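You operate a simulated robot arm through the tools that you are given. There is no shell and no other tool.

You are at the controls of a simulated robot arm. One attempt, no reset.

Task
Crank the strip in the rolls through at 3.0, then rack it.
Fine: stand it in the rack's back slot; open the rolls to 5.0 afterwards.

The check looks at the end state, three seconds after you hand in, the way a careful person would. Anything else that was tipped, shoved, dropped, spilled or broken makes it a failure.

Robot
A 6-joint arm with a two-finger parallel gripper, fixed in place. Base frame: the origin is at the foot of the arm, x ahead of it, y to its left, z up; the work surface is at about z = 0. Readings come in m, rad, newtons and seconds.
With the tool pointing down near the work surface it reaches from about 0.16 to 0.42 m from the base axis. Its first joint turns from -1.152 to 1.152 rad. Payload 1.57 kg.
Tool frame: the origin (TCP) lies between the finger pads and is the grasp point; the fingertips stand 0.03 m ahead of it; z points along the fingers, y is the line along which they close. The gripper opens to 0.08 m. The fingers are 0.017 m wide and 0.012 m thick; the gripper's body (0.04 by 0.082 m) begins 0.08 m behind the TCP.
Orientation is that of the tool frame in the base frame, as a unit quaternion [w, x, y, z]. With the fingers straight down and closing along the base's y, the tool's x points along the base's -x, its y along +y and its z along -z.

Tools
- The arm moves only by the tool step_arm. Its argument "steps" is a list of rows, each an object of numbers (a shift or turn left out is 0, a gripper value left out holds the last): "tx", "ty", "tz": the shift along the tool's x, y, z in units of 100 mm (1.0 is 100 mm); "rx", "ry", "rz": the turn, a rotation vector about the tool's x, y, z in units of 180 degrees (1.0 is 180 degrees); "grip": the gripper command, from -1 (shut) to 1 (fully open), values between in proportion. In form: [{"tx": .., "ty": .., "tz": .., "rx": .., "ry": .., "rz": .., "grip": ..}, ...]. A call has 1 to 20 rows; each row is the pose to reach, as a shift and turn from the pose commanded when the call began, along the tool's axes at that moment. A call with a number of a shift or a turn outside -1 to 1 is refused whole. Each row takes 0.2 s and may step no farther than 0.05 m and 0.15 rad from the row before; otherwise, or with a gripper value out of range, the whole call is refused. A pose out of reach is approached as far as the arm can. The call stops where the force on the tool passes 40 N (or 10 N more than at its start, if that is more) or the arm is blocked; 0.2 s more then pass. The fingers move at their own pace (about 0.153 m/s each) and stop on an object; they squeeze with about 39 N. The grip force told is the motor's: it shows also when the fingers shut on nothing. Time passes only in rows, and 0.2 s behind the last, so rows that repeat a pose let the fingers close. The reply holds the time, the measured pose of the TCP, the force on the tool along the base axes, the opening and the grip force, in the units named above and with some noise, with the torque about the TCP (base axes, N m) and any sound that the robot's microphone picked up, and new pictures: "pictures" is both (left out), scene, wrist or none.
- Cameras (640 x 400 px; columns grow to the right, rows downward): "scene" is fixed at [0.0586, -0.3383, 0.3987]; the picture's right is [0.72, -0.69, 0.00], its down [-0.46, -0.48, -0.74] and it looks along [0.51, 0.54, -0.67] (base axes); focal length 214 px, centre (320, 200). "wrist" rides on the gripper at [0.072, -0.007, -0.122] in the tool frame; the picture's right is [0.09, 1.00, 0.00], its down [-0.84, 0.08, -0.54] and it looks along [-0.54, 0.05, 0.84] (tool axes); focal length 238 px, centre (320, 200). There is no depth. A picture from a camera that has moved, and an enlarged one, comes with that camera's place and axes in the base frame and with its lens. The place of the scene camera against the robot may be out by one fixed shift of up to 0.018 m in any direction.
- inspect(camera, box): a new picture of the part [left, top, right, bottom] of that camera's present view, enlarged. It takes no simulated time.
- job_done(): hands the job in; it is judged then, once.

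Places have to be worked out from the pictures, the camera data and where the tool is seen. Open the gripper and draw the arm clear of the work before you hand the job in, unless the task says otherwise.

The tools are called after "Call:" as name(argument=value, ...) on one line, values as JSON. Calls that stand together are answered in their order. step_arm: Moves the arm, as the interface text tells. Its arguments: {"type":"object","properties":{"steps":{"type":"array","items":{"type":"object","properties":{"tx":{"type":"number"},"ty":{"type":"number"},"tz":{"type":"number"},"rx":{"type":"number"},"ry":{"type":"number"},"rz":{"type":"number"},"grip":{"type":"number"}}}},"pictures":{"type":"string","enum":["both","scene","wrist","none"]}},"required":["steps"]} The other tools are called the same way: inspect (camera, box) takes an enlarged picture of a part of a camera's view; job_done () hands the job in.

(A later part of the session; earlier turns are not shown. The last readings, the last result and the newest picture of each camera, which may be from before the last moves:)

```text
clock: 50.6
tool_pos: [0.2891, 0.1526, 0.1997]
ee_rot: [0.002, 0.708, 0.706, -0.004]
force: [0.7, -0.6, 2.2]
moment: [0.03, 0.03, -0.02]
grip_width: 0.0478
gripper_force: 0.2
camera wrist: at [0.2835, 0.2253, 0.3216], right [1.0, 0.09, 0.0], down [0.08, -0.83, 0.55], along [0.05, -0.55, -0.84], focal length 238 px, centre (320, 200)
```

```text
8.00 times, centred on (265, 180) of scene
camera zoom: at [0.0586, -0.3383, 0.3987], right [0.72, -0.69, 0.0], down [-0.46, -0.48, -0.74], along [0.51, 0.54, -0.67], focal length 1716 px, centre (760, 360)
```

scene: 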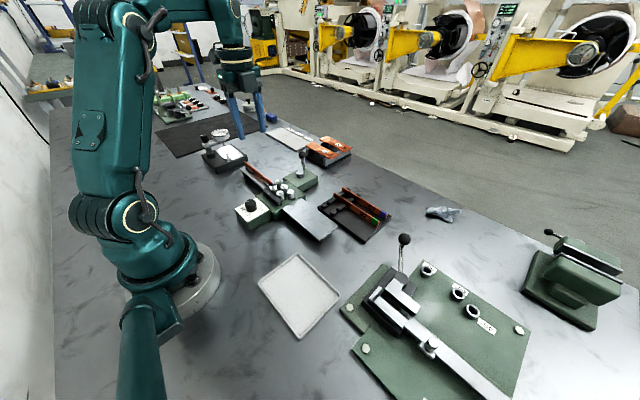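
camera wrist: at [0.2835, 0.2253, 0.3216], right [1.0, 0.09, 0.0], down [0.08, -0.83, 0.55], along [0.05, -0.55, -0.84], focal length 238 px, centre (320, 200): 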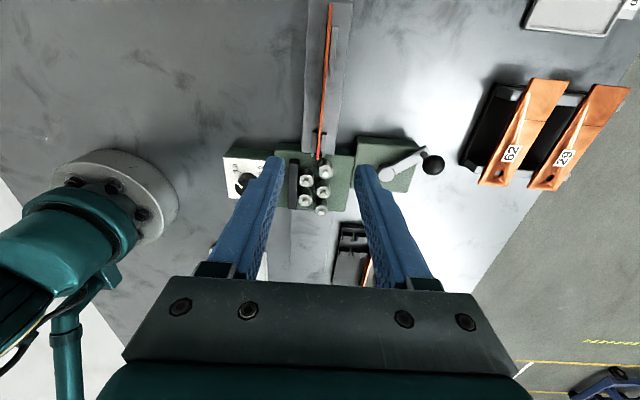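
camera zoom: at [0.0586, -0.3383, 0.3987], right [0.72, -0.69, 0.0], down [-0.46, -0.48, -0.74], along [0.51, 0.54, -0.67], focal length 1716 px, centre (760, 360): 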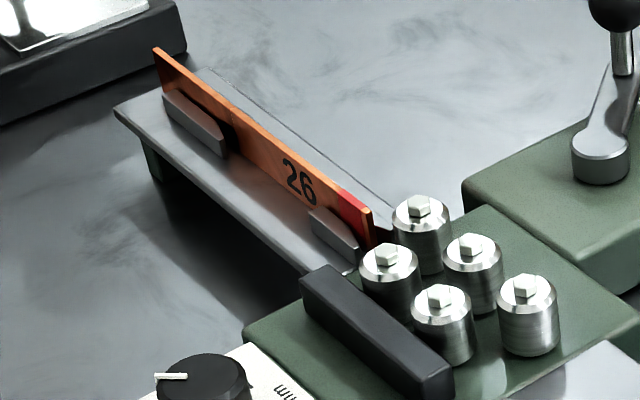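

The strip is straight and stands in the guides, spanning about z 0.031–0.049, with a free gap between guides at y 0.137–0.196. I'm lowering to just above it at (0.2917, 0.175) to check alignment.

Call:
step_arm(steps=[{"tx": 0.1, "ty": 0.026, "tz": 0.3}, {"tx": 0.224, "ty": 0.026, "tz": 0.6}, {"tx": 0.224, "ty": 0.026, "tz": 0.9}, {"tx": 0.224, "ty": 0.026, "tz": 0.98}, {"tx": 0.224, "ty": 0.026, "tz": 0.98, "grip": -0.2}])

Call:
inspect(camera="wrist", box=[240, 80, 400, 200])

Call:
inspect(camera="scene", box=[230, 145, 310, 205])

```text
clock: 51.8
tool_pos: [0.2928, 0.1742, 0.1022]
ee_rot: [0.004, 0.708, 0.706, -0.003]
force: [0.4, -0.3, 0.1]
moment: [-0.02, 0.03, -0.04]
grip_width: 0.0319
gripper_force: 0.1
camera wrist: at [0.2866, 0.2464, 0.2229], right [1.0, 0.09, 0.0], down [0.07, -0.83, 0.55], along [0.05, -0.55, -0.84], focal length 238 px, centre (320, 200)
```

scene: 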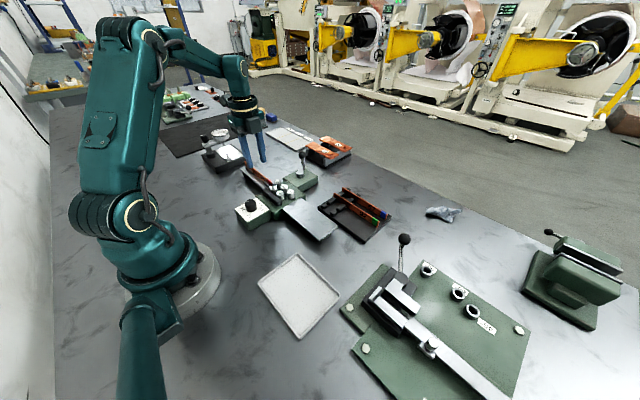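
wrist: 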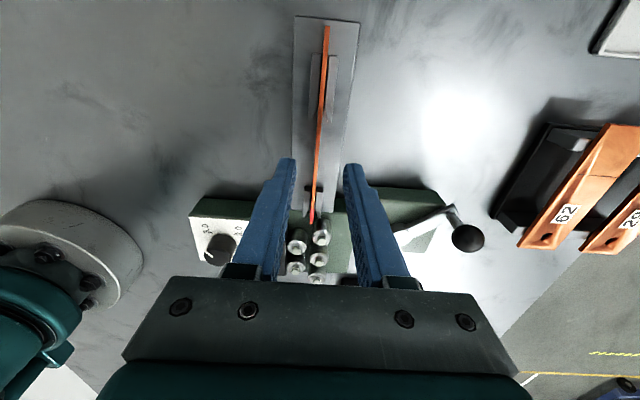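

```text
3.33 times, centred on (320, 140) of wrist
camera zoom: at [0.2866, 0.2464, 0.2229], right [1.0, 0.09, 0.0], down [0.07, -0.83, 0.55], along [0.05, -0.55, -0.84], focal length 794 px, centre (320, 400)
```

zoom: 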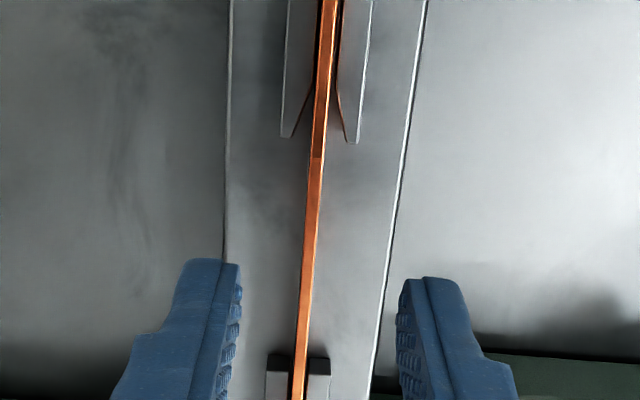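

```text
6.67 times, centred on (270, 175) of scene
camera zoom: at [0.0586, -0.3383, 0.3987], right [0.72, -0.69, 0.0], down [-0.46, -0.48, -0.74], along [0.51, 0.54, -0.67], focal length 1430 px, centre (653, 367)
```

zoom: 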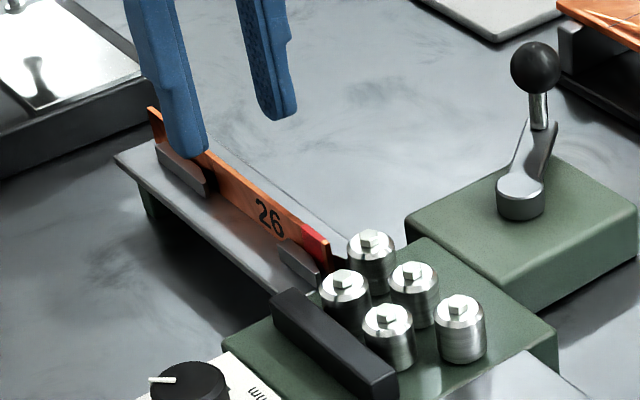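

The strip is at x≈0.291, about 2 mm to one side of the tool axis. I'm shifting, descending to fingertip z≈0.038, and closing gently.

Call:
step_arm(steps=[{"ty": -0.019}, {"ty": -0.019, "tz": 0.15}, {"ty": -0.019, "tz": 0.28}, {"ty": -0.019, "tz": 0.34}, {"ty": -0.019, "tz": 0.34}])

Call:
inspect(camera="wrist", box=[240, 80, 400, 200])

Call:
inspect(camera="scene", box=[230, 145, 310, 205])

```text
clock: 53.0
tool_pos: [0.2915, 0.1731, 0.0676]
ee_rot: [0.003, 0.708, 0.706, -0.004]
force: [0.0, -0.4, -0.6]
moment: [-0.02, 0.01, -0.02]
grip_width: 0.0321
gripper_force: 0.1
camera wrist: at [0.2843, 0.2458, 0.1886], right [1.0, 0.09, 0.0], down [0.07, -0.83, 0.55], along [0.05, -0.55, -0.84], focal length 238 px, centre (320, 200)
```

scene: 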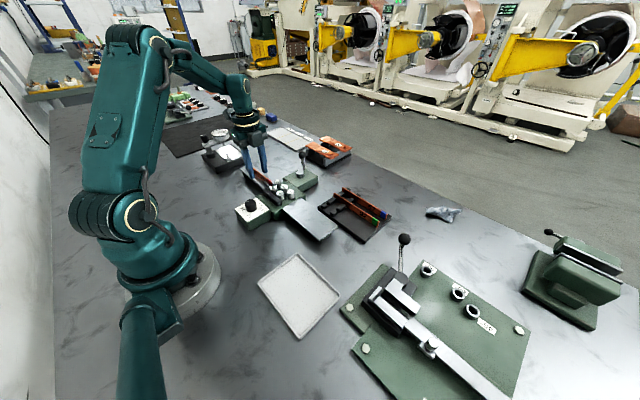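
wrist: 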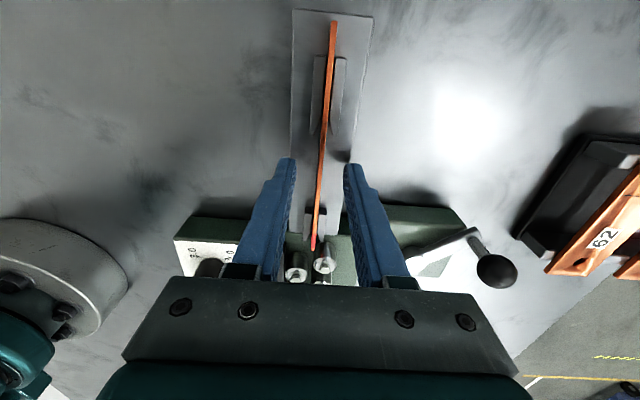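

```text
3.33 times, centred on (320, 140) of wrist
camera zoom: at [0.2843, 0.2458, 0.1886], right [1.0, 0.09, 0.0], down [0.07, -0.83, 0.55], along [0.05, -0.55, -0.84], focal length 794 px, centre (320, 400)
```

zoom: 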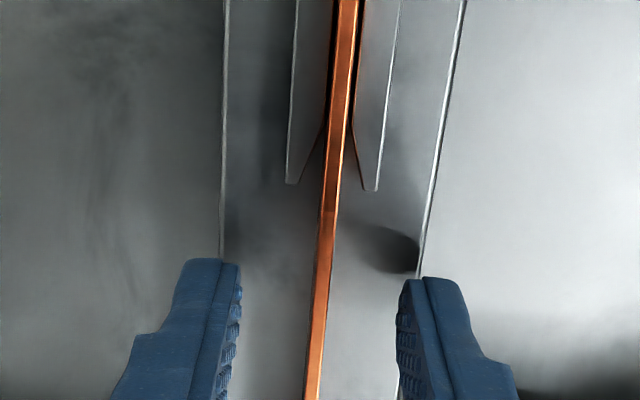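

```text
6.67 times, centred on (270, 175) of scene
camera zoom: at [0.0586, -0.3383, 0.3987], right [0.72, -0.69, 0.0], down [-0.46, -0.48, -0.74], along [0.51, 0.54, -0.67], focal length 1430 px, centre (653, 367)
```

zoom: 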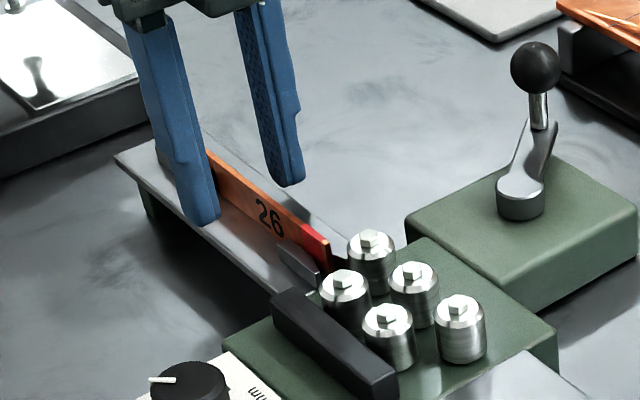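

The strip is centred between the fingers with its top well above the fingertips. I'm closing on it.

Call:
step_arm(steps=[{"tz": 0.02}, {"tz": 0.02, "grip": -0.6}, {"tz": 0.02, "grip": -1}, {"tz": 0.02, "grip": -1}, {"tz": 0.02, "grip": -1}])

Call:
inspect(camera="wrist", box=[240, 0, 400, 200])

Call:
inspect(camera="scene", box=[230, 145, 310, 205])

```text
clock: 54.2
tool_pos: [0.2908, 0.1715, 0.065]
ee_rot: [0.003, 0.708, 0.706, -0.003]
force: [-0.1, -0.9, -0.3]
moment: [-0.03, -0.03, 0.01]
grip_width: 0.002
gripper_force: 24.1
camera wrist: at [0.2844, 0.246, 0.1869], right [1.0, 0.09, 0.0], down [0.07, -0.83, 0.55], along [0.05, -0.55, -0.84], focal length 238 px, centre (320, 200)
```

scene: 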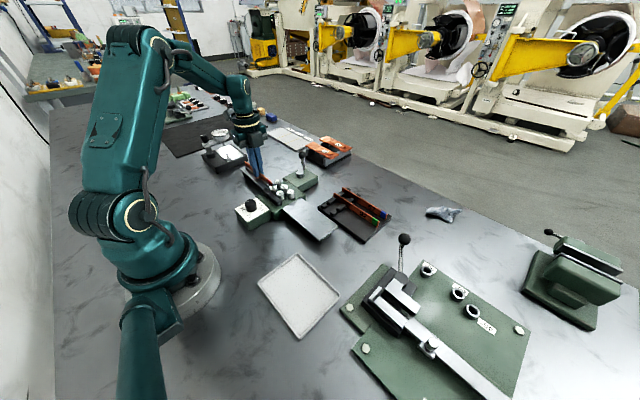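
wrist: 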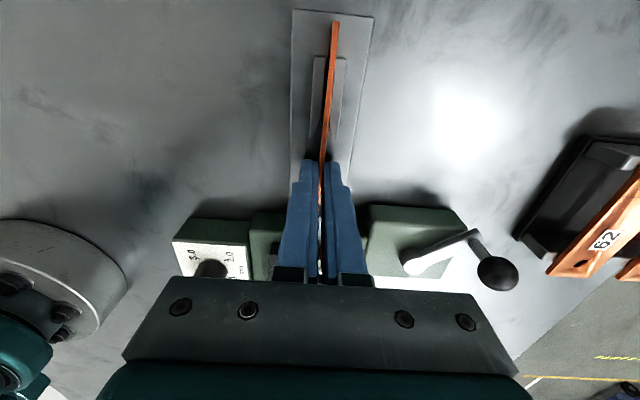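

```text
2.00 times, centred on (320, 100) of wrist
camera zoom: at [0.2844, 0.246, 0.1869], right [1.0, 0.09, 0.0], down [0.07, -0.83, 0.55], along [0.05, -0.55, -0.84], focal length 477 px, centre (320, 400)
```

zoom: 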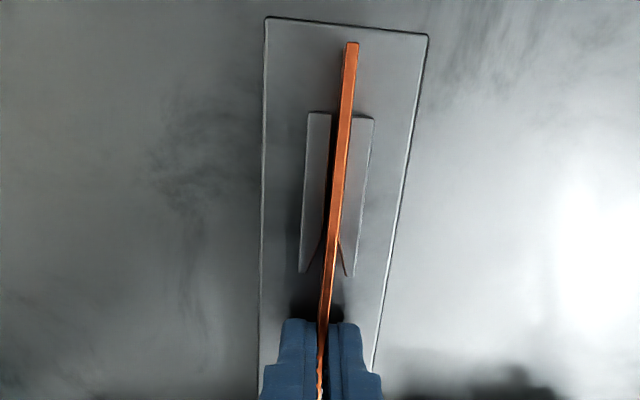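

```text
6.67 times, centred on (270, 175) of scene
camera zoom: at [0.0586, -0.3383, 0.3987], right [0.72, -0.69, 0.0], down [-0.46, -0.48, -0.74], along [0.51, 0.54, -0.67], focal length 1430 px, centre (653, 367)
```

zoom: 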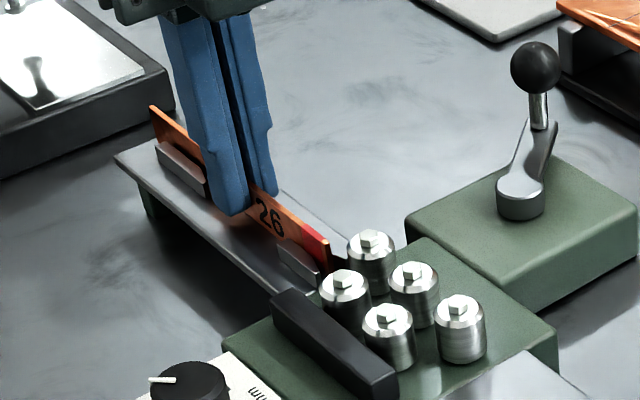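

Gripped: the strip is 2 mm thick and centred. I'm lifting straight up and checking that it comes along squarely.

Call:
step_arm(steps=[{"tz": -0.1}, {"tz": -0.25}, {"tz": -0.5}, {"tz": -0.75}, {"tz": -1.0}, {"tz": -1.0}])

Call:
inspect(camera="scene", box=[210, 110, 330, 200])

Call:
inspect(camera="wrist", box=[240, 0, 400, 200])

```text
clock: 55.6
tool_pos: [0.2903, 0.1738, 0.1657]
ee_rot: [0.003, 0.708, 0.706, -0.003]
force: [0.2, 0.2, -0.5]
moment: [-0.01, -0.02, 0.01]
grip_width: 0.0021
gripper_force: 23.9
camera wrist: at [0.2849, 0.2468, 0.2871], right [1.0, 0.09, 0.0], down [0.07, -0.83, 0.55], along [0.05, -0.55, -0.84], focal length 238 px, centre (320, 200)
```

scene: 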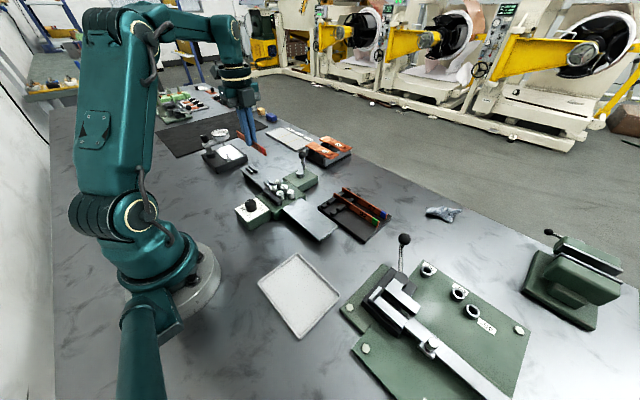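
wrist: 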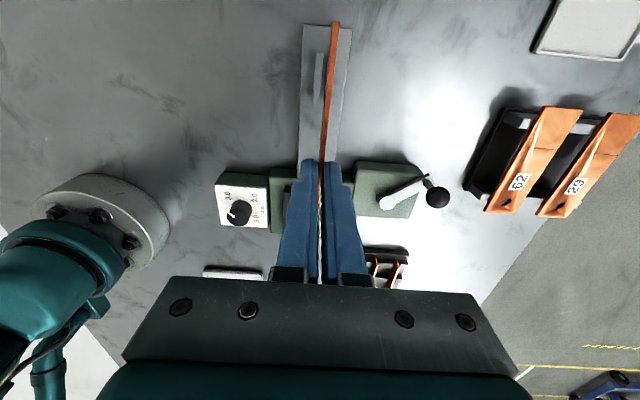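

```text
4.44 times, centred on (270, 155) of scene
camera zoom: at [0.0586, -0.3383, 0.3987], right [0.72, -0.69, 0.0], down [-0.46, -0.48, -0.74], along [0.51, 0.54, -0.67], focal length 953 px, centre (542, 400)
```

zoom: 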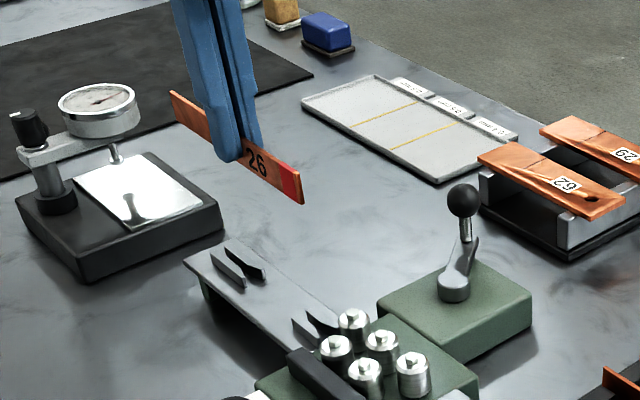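

```text
2.00 times, centred on (320, 100) of wrist
camera zoom: at [0.2849, 0.2468, 0.2871], right [1.0, 0.09, 0.0], down [0.07, -0.83, 0.55], along [0.05, -0.55, -0.84], focal length 477 px, centre (320, 400)
```

zoom: 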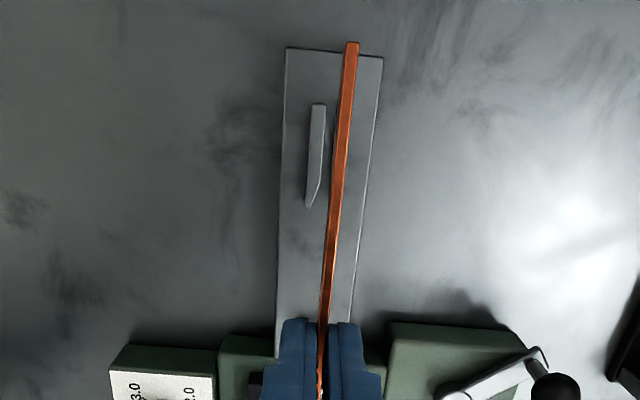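

The strip is level and secure. I'm carrying it at height over toward the rack, in two calls.

Call:
step_arm(steps=[{"tx": -0.3}, {"tx": -0.65, "ty": 0.1}, {"tx": -1.0, "ty": 0.25}], pictures="none")

Call:
step_arm(steps=[{"tx": -0.4, "ty": 0.1}, {"tx": -0.75, "ty": 0.2}, {"tx": -1.0, "ty": 0.3}], pictures="none")

Call:
step_arm(steps=[{"tx": -0.4, "ty": 0.05}, {"tx": -0.7, "ty": 0.13}, {"tx": -0.9, "ty": 0.13}, {"tx": -0.9, "ty": 0.13}])

Call:
inspect(camera="wrist", box=[220, 30, 420, 170])

Call:
inspect(camera="scene", box=[290, 130, 410, 250])

```text
clock: 56.4
tool_pos: [0.3141, 0.0744, 0.1662]
ee_rot: [0.002, 0.707, 0.707, -0.003]
force: [0.6, -0.2, 0.0]
moment: [-0.01, -0.01, 0.02]
grip_width: 0.0022
gripper_force: 24.1
```

```text
clock: 57.2
tool_pos: [0.3451, -0.0284, 0.1663]
ee_rot: [0.004, 0.708, 0.706, -0.003]
force: [0.6, 0.2, -0.6]
moment: [0.0, -0.02, -0.01]
grip_width: 0.0019
gripper_force: 23.4
```

```text
clock: 58.2
tool_pos: [0.3584, -0.1166, 0.1685]
ee_rot: [0.003, 0.709, 0.706, -0.003]
force: [0.9, 0.0, -0.5]
moment: [0.03, 0.0, 0.0]
grip_width: 0.0022
gripper_force: 23.6
camera wrist: at [0.3519, -0.0438, 0.289], right [1.0, 0.09, 0.0], down [0.08, -0.83, 0.55], along [0.05, -0.55, -0.84], focal length 238 px, centre (320, 200)
```

scene: 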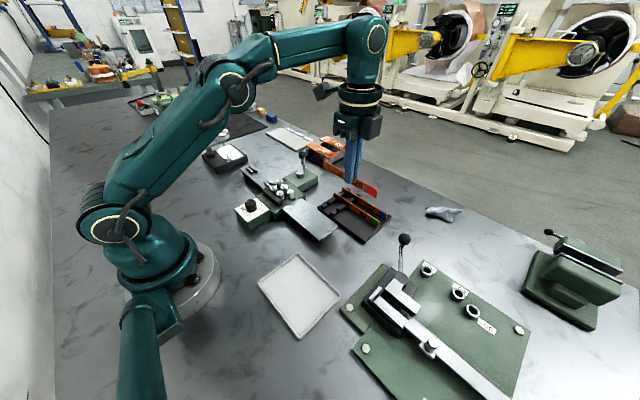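
wrist: 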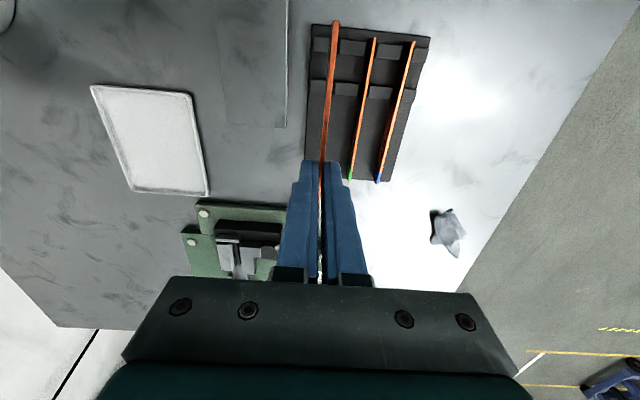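

```text
2.86 times, centred on (320, 100) of wrist
camera zoom: at [0.3519, -0.0438, 0.289], right [1.0, 0.09, 0.0], down [0.08, -0.83, 0.55], along [0.05, -0.55, -0.84], focal length 681 px, centre (320, 486)
```

zoom: 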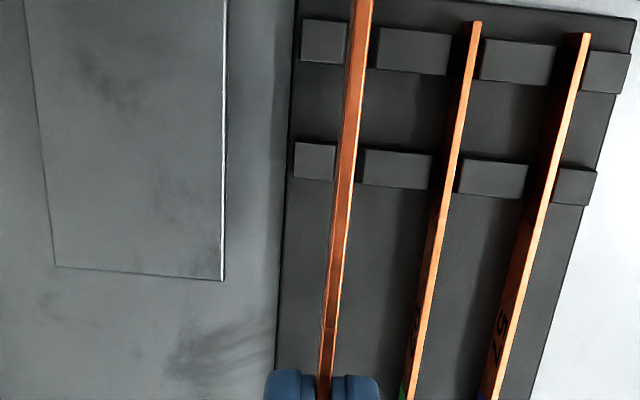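

```text
3.33 times, centred on (350, 190) of scene
camera zoom: at [0.0586, -0.3383, 0.3987], right [0.72, -0.69, 0.0], down [-0.46, -0.48, -0.74], along [0.51, 0.54, -0.67], focal length 715 px, centre (220, 233)
```

zoom: 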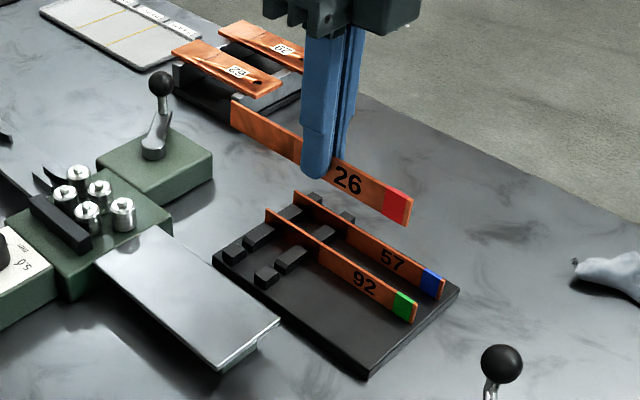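

The view shows the free slot between the first two blocks at x≈0.3645, parallel to y. The strip is at x≈0.358 and its head already lines up with the neighbours in y. I'm shifting +6.5 mm in x and descending part-way.

Call:
step_arm(steps=[{"ty": 0.065, "tx": -0.01}, {"ty": 0.065, "tx": -0.01, "tz": 0.3}, {"ty": 0.065, "tx": -0.01, "tz": 0.6}, {"ty": 0.065, "tx": -0.01, "tz": 0.8}, {"ty": 0.065, "tx": -0.01, "tz": 0.8}])

Call:
inspect(camera="wrist", box=[240, 0, 440, 180])

Call:
inspect(camera="scene", box=[310, 160, 410, 250])

```text
clock: 59.4
tool_pos: [0.3646, -0.1191, 0.0878]
ee_rot: [0.003, 0.708, 0.706, -0.003]
force: [0.3, 0.9, -0.8]
moment: [-0.02, -0.01, 0.01]
grip_width: 0.0024
gripper_force: 24.0
camera wrist: at [0.358, -0.0455, 0.2095], right [1.0, 0.09, 0.0], down [0.07, -0.83, 0.55], along [0.05, -0.55, -0.84], focal length 238 px, centre (320, 200)
```

scene: 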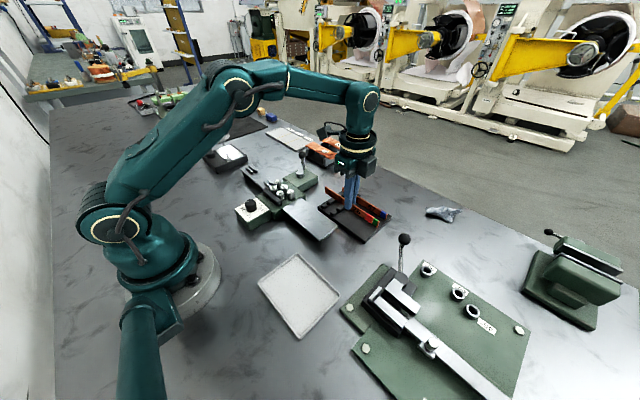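
wrist: 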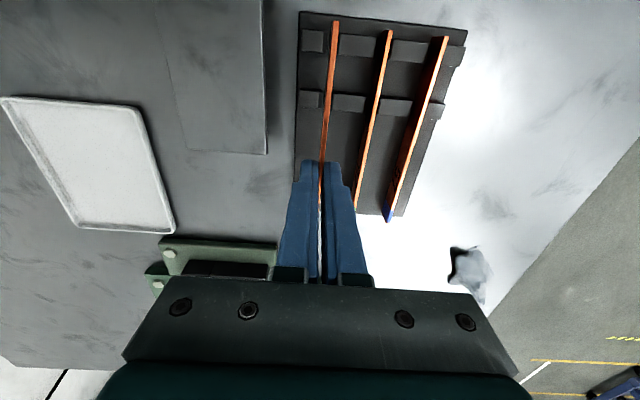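

```text
2.22 times, centred on (340, 90) of wrist
camera zoom: at [0.358, -0.0455, 0.2095], right [1.0, 0.09, 0.0], down [0.07, -0.83, 0.55], along [0.05, -0.55, -0.84], focal length 530 px, centre (276, 444)
```

zoom: 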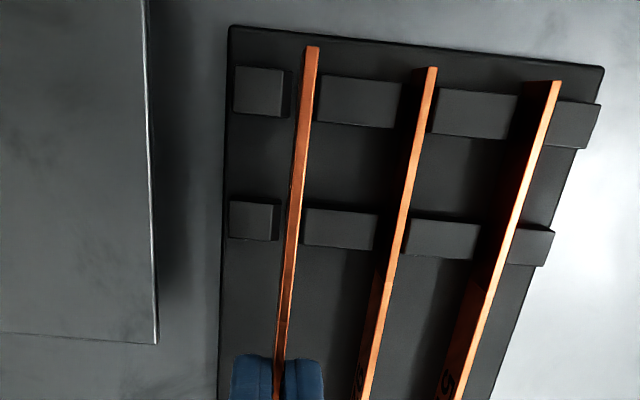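

```text
4.44 times, centred on (360, 205) of scene
camera zoom: at [0.0586, -0.3383, 0.3987], right [0.72, -0.69, 0.0], down [-0.46, -0.48, -0.74], along [0.51, 0.54, -0.67], focal length 953 px, centre (142, 178)
```

zoom: 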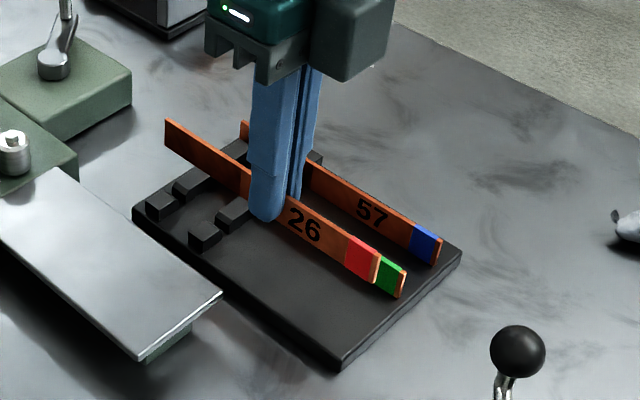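

The strip at x≈0.3651 sits over the slot at ≈0.3657. I'm nudging +0.6 mm and lowering slowly into the slot.

Call:
step_arm(steps=[{"ty": 0.006, "tz": 0.08}, {"ty": 0.006, "tz": 0.16}, {"ty": 0.006, "tz": 0.22}, {"ty": 0.006, "tz": 0.27}, {"ty": 0.006, "tz": 0.31}, {"ty": 0.006, "tz": 0.35}, {"ty": 0.006, "tz": 0.35}])

Call:
inspect(camera="wrist", box=[240, 0, 440, 180])

Call:
inspect(camera="scene", box=[320, 180, 400, 245])

```text
clock: 61.0
tool_pos: [0.3658, -0.1183, 0.0533]
ee_rot: [0.004, 0.708, 0.706, -0.004]
force: [-0.1, -0.2, -0.1]
moment: [0.0, -0.01, -0.02]
grip_width: 0.002
gripper_force: 23.8
camera wrist: at [0.3588, -0.0456, 0.1743], right [1.0, 0.09, 0.0], down [0.07, -0.83, 0.55], along [0.05, -0.55, -0.84], focal length 238 px, centre (320, 200)
```

scene: 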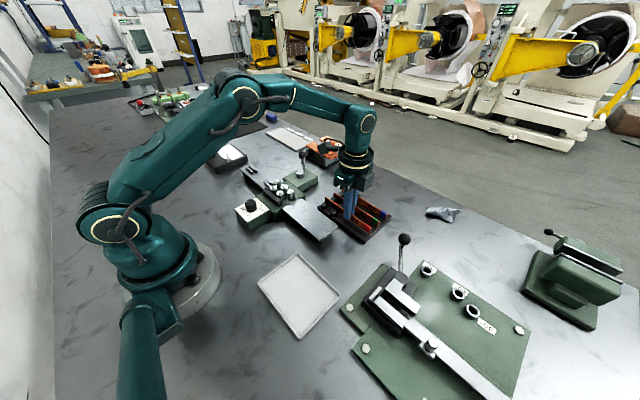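
wrist: 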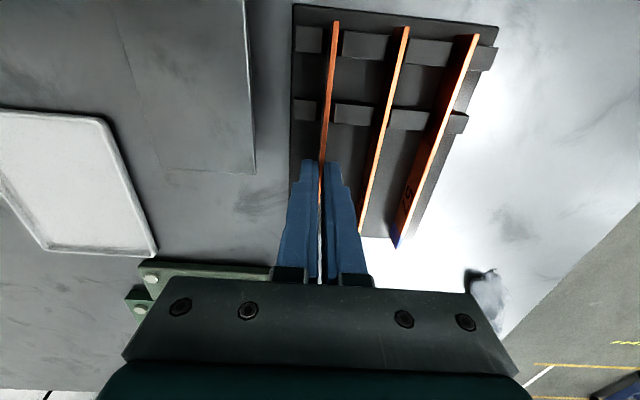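

```text
2.22 times, centred on (340, 90) of wrist
camera zoom: at [0.3588, -0.0456, 0.1743], right [1.0, 0.09, 0.0], down [0.07, -0.83, 0.55], along [0.05, -0.55, -0.84], focal length 530 px, centre (276, 444)
```

zoom: 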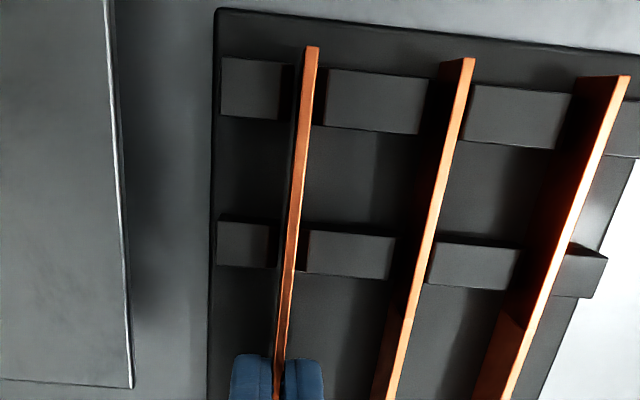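

```text
6.15 times, centred on (360, 212) of scene
camera zoom: at [0.0587, -0.3383, 0.3987], right [0.72, -0.69, 0.0], down [-0.46, -0.48, -0.74], along [0.51, 0.54, -0.67], focal length 1320 px, centre (74, 123)
```

zoom: 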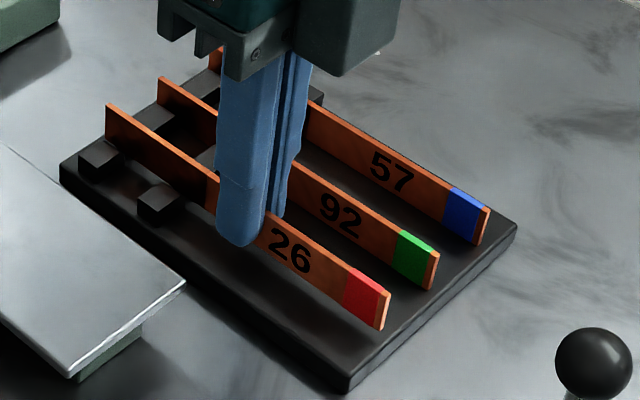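

The strip is between the blocks in the slot with no contact yet. I'm lowering in small steps and watching the vertical force.

Call:
step_arm(steps=[{"tz": 0.02}, {"tz": 0.04}, {"tz": 0.04}], pictures="none")

Call:
step_arm(steps=[{"tz": 0.015}, {"tz": 0.03}, {"tz": 0.03}], pictures="wrist")

Call:
inspect(camera="scene", box=[320, 180, 400, 245])

```text
clock: 61.8
tool_pos: [0.3648, -0.1176, 0.0486]
ee_rot: [0.003, 0.708, 0.706, -0.003]
force: [-0.1, -0.3, -1.2]
moment: [-0.04, -0.02, -0.04]
grip_width: 0.002
gripper_force: 23.3
```

```text
clock: 62.6
tool_pos: [0.3645, -0.1192, 0.0471]
ee_rot: [0.003, 0.708, 0.706, -0.003]
force: [-4.9, 3.0, 17.8]
moment: [0.18, 0.17, 0.0]
grip_width: 0.0023
gripper_force: 23.7
camera wrist: at [0.3587, -0.046, 0.1684], right [1.0, 0.09, 0.0], down [0.07, -0.83, 0.55], along [0.05, -0.55, -0.84], focal length 238 px, centre (320, 200)
```

wrist: 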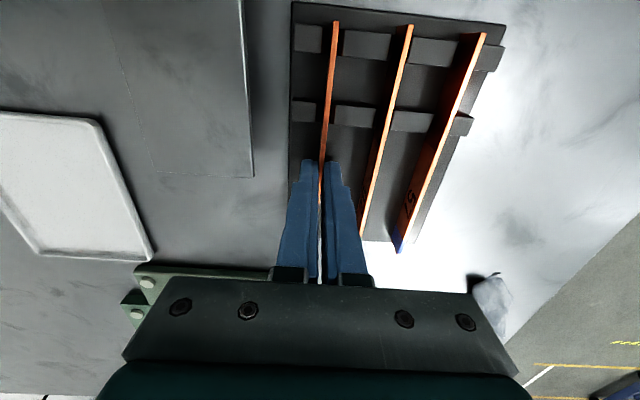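

```text
6.15 times, centred on (360, 212) of scene
camera zoom: at [0.0586, -0.3383, 0.3987], right [0.72, -0.69, 0.0], down [-0.46, -0.48, -0.74], along [0.51, 0.54, -0.67], focal length 1320 px, centre (74, 123)
```

zoom: 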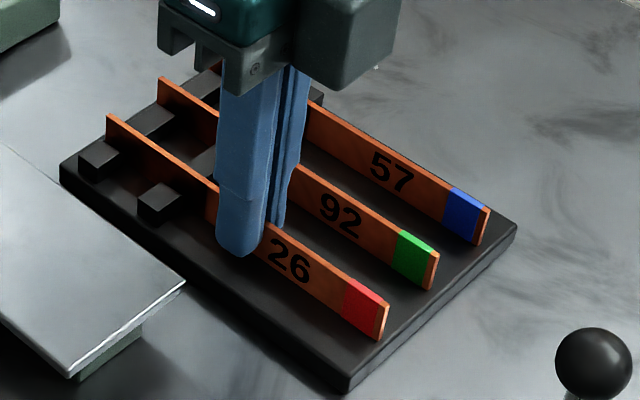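

Contact is at about 18 N vertical, and the strip's top edge is level with its neighbours, so it's seated. I'm easing the pressure and opening slightly to release.

Call:
step_arm(steps=[{"tz": -0.012}, {"tz": -0.012, "grip": -0.9}, {"tz": -0.012, "grip": -0.75}, {"tz": -0.012, "grip": -0.6}, {"tz": -0.012, "grip": -0.6}])

Call:
inspect(camera="wrist", box=[240, 0, 440, 180])

Call:
inspect(camera="scene", box=[320, 180, 400, 245])

```text
clock: 63.8
tool_pos: [0.3651, -0.1197, 0.0483]
ee_rot: [0.003, 0.708, 0.706, -0.003]
force: [-0.1, -0.8, 0.1]
moment: [-0.04, 0.01, 0.01]
grip_width: 0.016
gripper_force: 0.0
camera wrist: at [0.3587, -0.0459, 0.1687], right [1.0, 0.09, 0.0], down [0.07, -0.83, 0.55], along [0.05, -0.55, -0.84], focal length 238 px, centre (320, 200)
```

scene: 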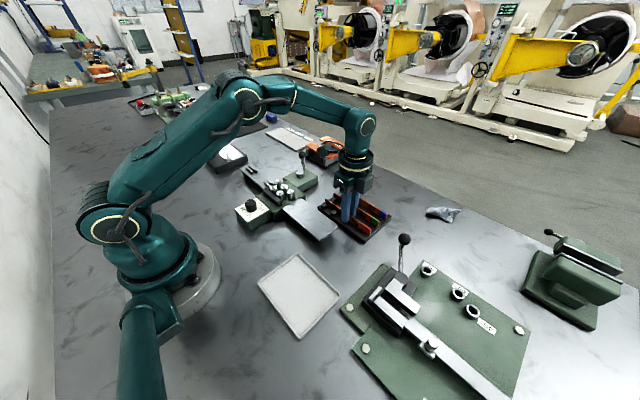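
wrist: 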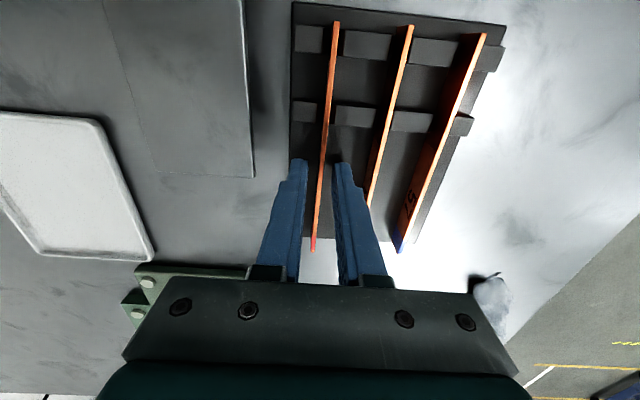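

```text
2.22 times, centred on (340, 90) of wrist
camera zoom: at [0.3587, -0.0459, 0.1687], right [1.0, 0.09, 0.0], down [0.07, -0.83, 0.55], along [0.05, -0.55, -0.84], focal length 530 px, centre (276, 444)
```

zoom: 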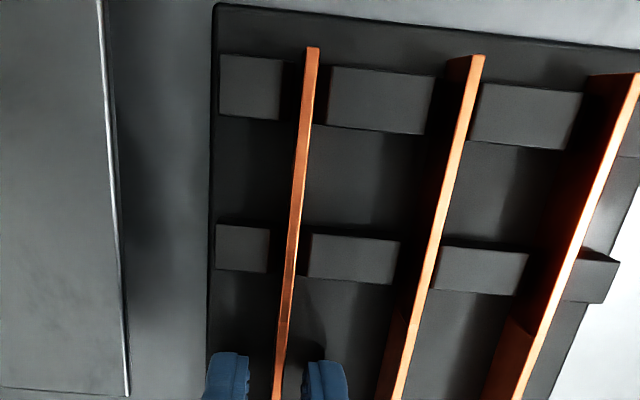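

```text
6.15 times, centred on (360, 212) of scene
camera zoom: at [0.0586, -0.3383, 0.3987], right [0.72, -0.69, 0.0], down [-0.46, -0.48, -0.74], along [0.51, 0.54, -0.67], focal length 1320 px, centre (74, 123)
```

zoom: 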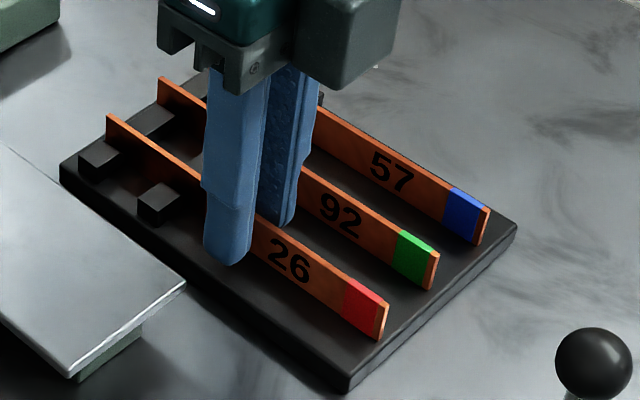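

The strip stands upright on its own in the slot. I'm retreating straight up.

Call:
step_arm(steps=[{"tz": -0.1}, {"tz": -0.3}, {"tz": -0.6}, {"tz": -0.95}, {"tz": -1.0}])

Call:
inspect(camera="wrist", box=[240, 20, 440, 180])

Call:
inspect(camera="scene", box=[320, 180, 400, 245])

```text
clock: 65.0
tool_pos: [0.3647, -0.1174, 0.147]
ee_rot: [0.003, 0.709, 0.706, -0.004]
force: [0.1, 0.1, -0.6]
moment: [0.02, 0.0, -0.01]
grip_width: 0.0161
gripper_force: 0.1
camera wrist: at [0.358, -0.0448, 0.2691], right [1.0, 0.09, 0.0], down [0.08, -0.83, 0.55], along [0.05, -0.55, -0.84], focal length 238 px, centre (320, 200)
```

scene: 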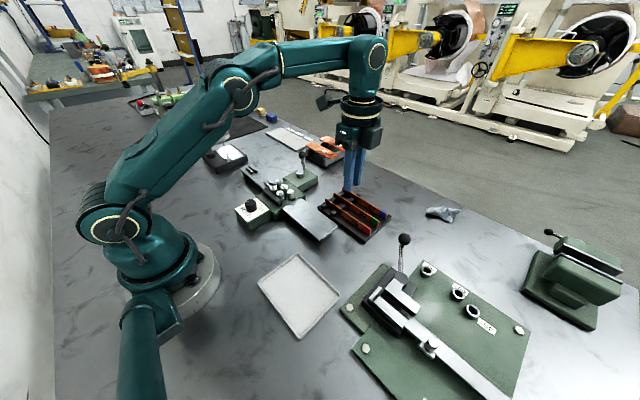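
wrist: 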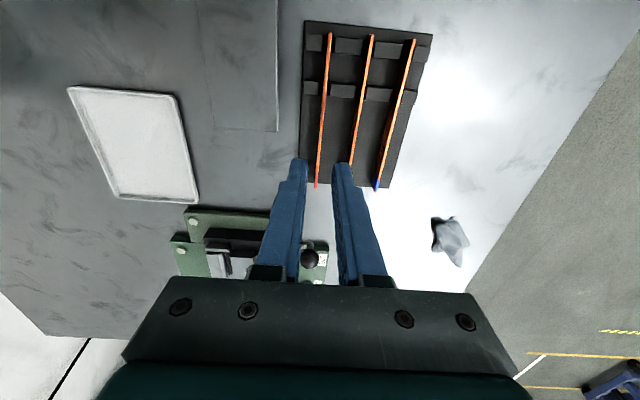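

```text
2.50 times, centred on (340, 100) of wrist
camera zoom: at [0.358, -0.0448, 0.2691], right [1.0, 0.09, 0.0], down [0.08, -0.83, 0.55], along [0.05, -0.55, -0.84], focal length 596 px, centre (270, 450)
```

zoom: 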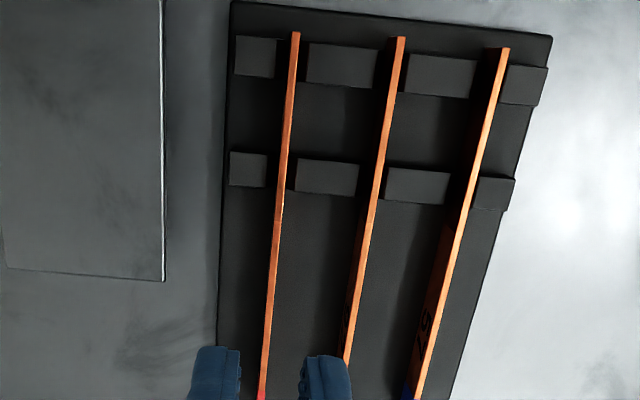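

```text
6.15 times, centred on (360, 212) of scene
camera zoom: at [0.0586, -0.3383, 0.3987], right [0.72, -0.69, 0.0], down [-0.46, -0.48, -0.74], along [0.51, 0.54, -0.67], focal length 1320 px, centre (74, 123)
```

zoom: 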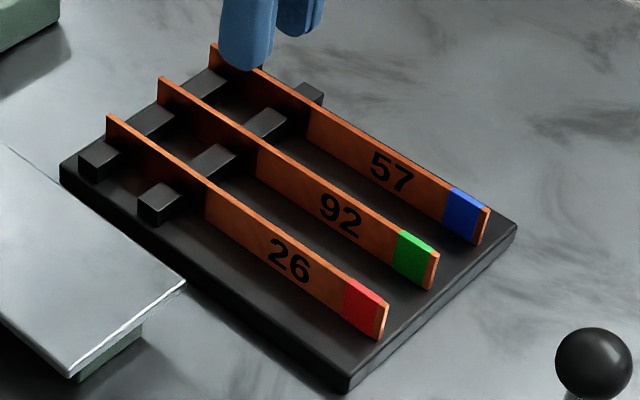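

Strip 26 stands level with its neighbours. Now I need the rolls back at 5.0, so I'm moving back over the knob at (0.2003, 0.0601).

Call:
step_arm(steps=[{"tx": 0.3, "ty": -0.3, "tz": -0.1}, {"tx": 0.6, "ty": -0.6, "tz": -0.1}, {"tx": 0.9, "ty": -0.9, "tz": -0.1}], pictures="none")

Call:
step_arm(steps=[{"tx": 0.3, "ty": -0.3, "grip": 0.1}, {"tx": 0.6, "ty": -0.6}, {"tx": 0.875, "ty": -0.744}, {"tx": 0.875, "ty": -0.744}, {"tx": 0.875, "ty": -0.744}])

Call:
inspect(camera="wrist", box=[260, 60, 380, 160])

```text
clock: 65.8
tool_pos: [0.2767, -0.0281, 0.157]
ee_rot: [0.003, 0.708, 0.706, -0.003]
force: [-0.2, -0.3, 0.2]
moment: [0.02, -0.02, -0.01]
grip_width: 0.016
gripper_force: 0.0
```

```text
clock: 67.0
tool_pos: [0.2015, 0.0605, 0.1553]
ee_rot: [0.003, 0.708, 0.706, -0.003]
force: [0.1, -0.4, 0.8]
moment: [-0.03, -0.01, 0.02]
grip_width: 0.0439
gripper_force: 0.0
camera wrist: at [0.1956, 0.1333, 0.2772], right [1.0, 0.09, 0.0], down [0.07, -0.83, 0.55], along [0.05, -0.55, -0.84], focal length 238 px, centre (320, 200)
```

scene: 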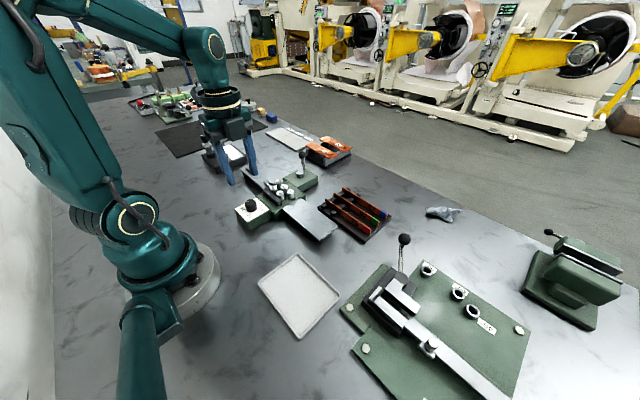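
wrist: 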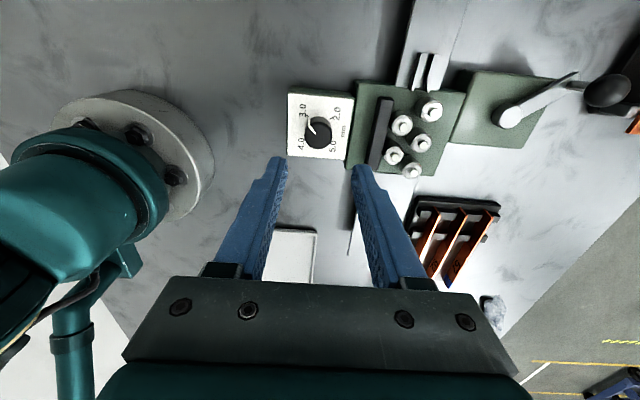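

```text
4.00 times, centred on (320, 110) of wrist
camera zoom: at [0.1956, 0.1333, 0.2772], right [1.0, 0.09, 0.0], down [0.07, -0.83, 0.55], along [0.05, -0.55, -0.84], focal length 953 px, centre (320, 560)
```

zoom: 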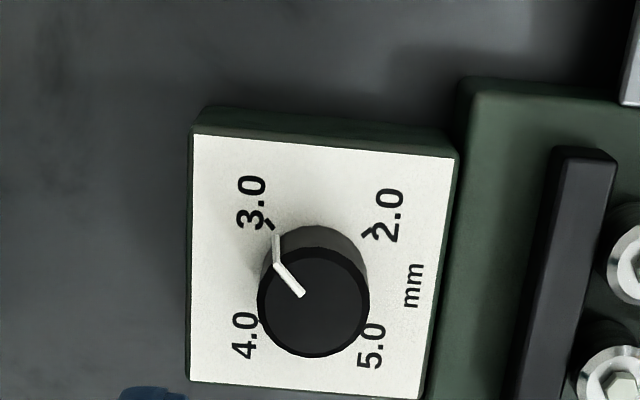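

The knob is centred within about 1 mm and still at 3.0. I'm descending, gripping, and turning counter-clockwise toward 5.0 in sections while watching side force.

Call:
step_arm(steps=[{"tz": 0.4, "ty": -0.009, "tx": -0.004}, {"tz": 0.7, "ty": -0.009, "tx": -0.004}, {"tz": 0.86, "ty": -0.009, "tx": -0.004}, {"tz": 0.86, "ty": -0.009, "tx": -0.004}, {"tz": 0.86, "ty": -0.009, "tx": -0.004, "grip": -0.4}, {"tz": 0.86, "ty": -0.009, "tx": -0.004, "grip": -1}, {"tz": 0.86, "ty": -0.009, "tx": -0.004, "grip": -1}], pictures="none")

Call:
step_arm(steps=[{"rz": -0.03}, {"rz": -0.06}, {"rz": -0.09}, {"rz": -0.12}, {"rz": -0.15}, {"rz": -0.18}, {"rz": -0.21}, {"rz": -0.24}], pictures="wrist")

```text
clock: 68.6
tool_pos: [0.2003, 0.0599, 0.0696]
ee_rot: [0.003, 0.708, 0.706, -0.004]
force: [-5.5, 3.1, -13.0]
moment: [0.28, -0.34, 0.03]
grip_width: 0.0265
gripper_force: 37.9
```

```text
clock: 70.4
tool_pos: [0.1997, 0.0594, 0.0709]
ee_rot: [0.003, 0.397, 0.918, -0.003]
force: [17.0, -8.4, -23.5]
moment: [-0.16, -0.85, -0.04]
grip_width: 0.0265
gripper_force: 37.5
camera wrist: at [0.1467, 0.1082, 0.1918], right [0.66, 0.75, 0.0], down [0.63, -0.55, 0.55], along [0.41, -0.37, -0.84], focal length 238 px, centre (320, 200)
```

wrist: 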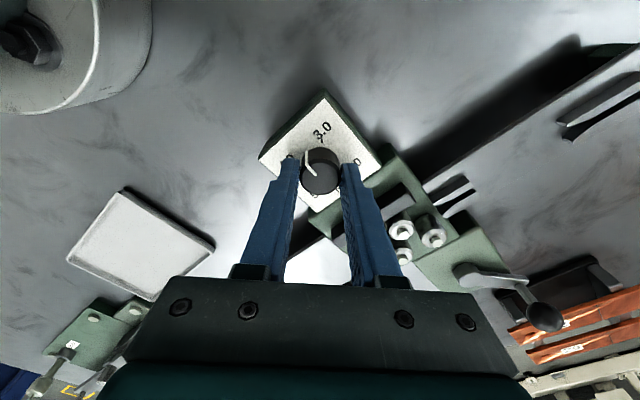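

The turn is proceeding (43°) with moderate side force. I'm adding small relieving shifts and continuing.

Call:
step_arm(steps=[{"tx": -0.008, "ty": 0.003, "tz": 0.01}, {"tx": -0.008, "ty": 0.003, "tz": 0.01, "rz": -0.03}, {"tx": -0.008, "ty": 0.003, "tz": 0.01, "rz": -0.06}, {"tx": -0.008, "ty": 0.003, "tz": 0.01, "rz": -0.09}, {"tx": -0.008, "ty": 0.003, "tz": 0.01, "rz": -0.12}, {"tx": -0.008, "ty": 0.003, "tz": 0.01, "rz": -0.15}, {"tx": -0.008, "ty": 0.003, "tz": 0.01, "rz": -0.18}, {"tx": -0.008, "ty": 0.003, "tz": 0.01, "rz": -0.21}, {"tx": -0.008, "ty": 0.003, "tz": 0.01, "rz": -0.24}], pictures="wrist")

Call:
inspect(camera="wrist", box=[240, 100, 400, 220])

```text
clock: 72.2
tool_pos: [0.2019, 0.059, 0.0703]
ee_rot: [0.002, 0.104, 0.995, -0.002]
force: [-0.9, 0.0, 2.5]
moment: [0.36, 0.08, 0.0]
grip_width: 0.0266
gripper_force: 37.6
stopped in row 8: the force on the tool passed its limit at 40 N (the readings are from after the stop); the commanded pose is now the measured one
camera wrist: at [0.1297, 0.0687, 0.1909], right [0.12, 0.99, 0.0], down [0.83, -0.09, 0.55], along [0.54, -0.07, -0.84], focal length 238 px, centre (320, 200)
```

wrist: 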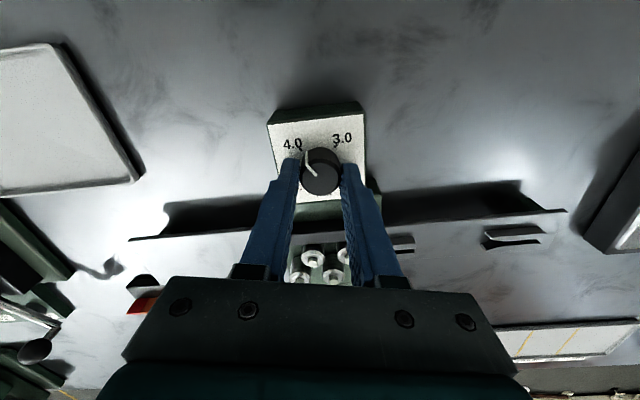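

```text
3.33 times, centred on (320, 160) of wrist
camera zoom: at [0.1297, 0.0687, 0.1909], right [0.12, 0.99, 0.0], down [0.83, -0.09, 0.55], along [0.54, -0.07, -0.84], focal length 794 px, centre (320, 333)
```

zoom: 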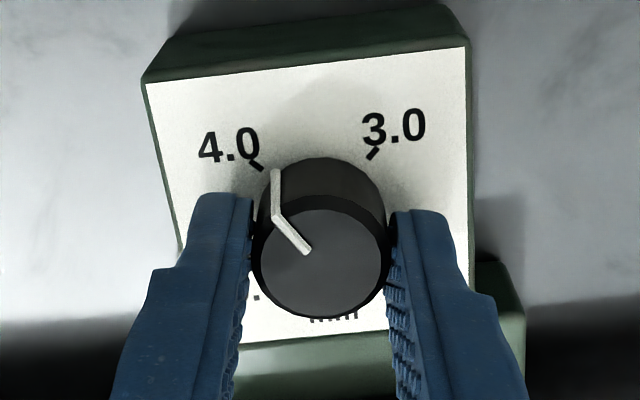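

The pointer is just short of 4.0, and the stop has zeroed the forces. I'm continuing in shorter sections.

Call:
step_arm(steps=[{"rz": -0.03}, {"rz": -0.06}, {"rz": -0.09}, {"rz": -0.12}, {"rz": -0.15}], pictures="none")

Call:
step_arm(steps=[{"rz": -0.03}, {"rz": -0.06}, {"rz": -0.09}, {"rz": -0.12}, {"rz": -0.15}], pictures="wrist")

Call:
inspect(camera="wrist", box=[240, 100, 400, 220])

```text
clock: 73.4
tool_pos: [0.2017, 0.0611, 0.0689]
ee_rot: [0.001, -0.131, 0.991, -0.001]
force: [-7.6, 24.0, 6.8]
moment: [0.78, 0.94, -0.02]
grip_width: 0.0268
gripper_force: 38.0
```

```text
clock: 74.4
tool_pos: [0.2012, 0.0607, 0.0698]
ee_rot: [0.002, -0.296, 0.955, 0.0]
force: [-0.2, 2.8, 1.7]
moment: [0.15, 0.41, 0.0]
grip_width: 0.0267
gripper_force: 37.3
stopped in row 4: the force on the tool passed its limit at 41 N (the readings are from after the stop); the commanded pose is now the measured one
camera wrist: at [0.1456, 0.0149, 0.191], right [-0.64, 0.77, 0.0], down [0.65, 0.54, 0.54], along [0.42, 0.35, -0.84], focal length 238 px, centre (320, 200)
```

wrist: 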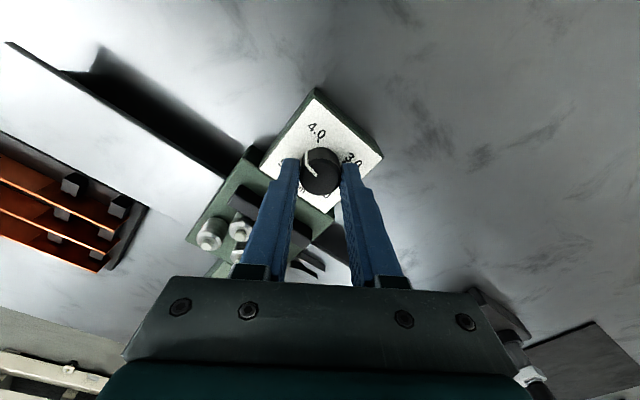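

```text
3.33 times, centred on (320, 160) of wrist
camera zoom: at [0.1456, 0.0149, 0.191], right [-0.64, 0.77, 0.0], down [0.65, 0.54, 0.54], along [0.42, 0.35, -0.84], focal length 794 px, centre (320, 333)
```

zoom: 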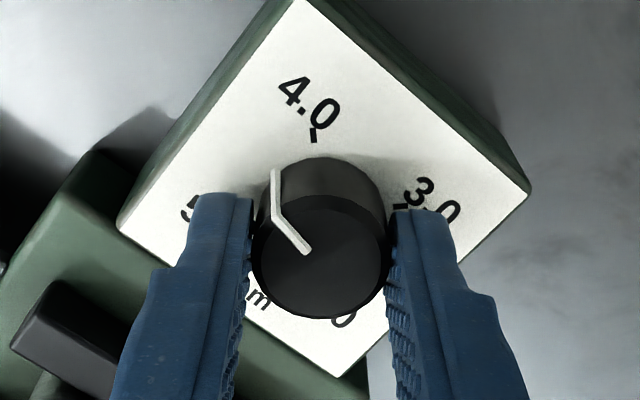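

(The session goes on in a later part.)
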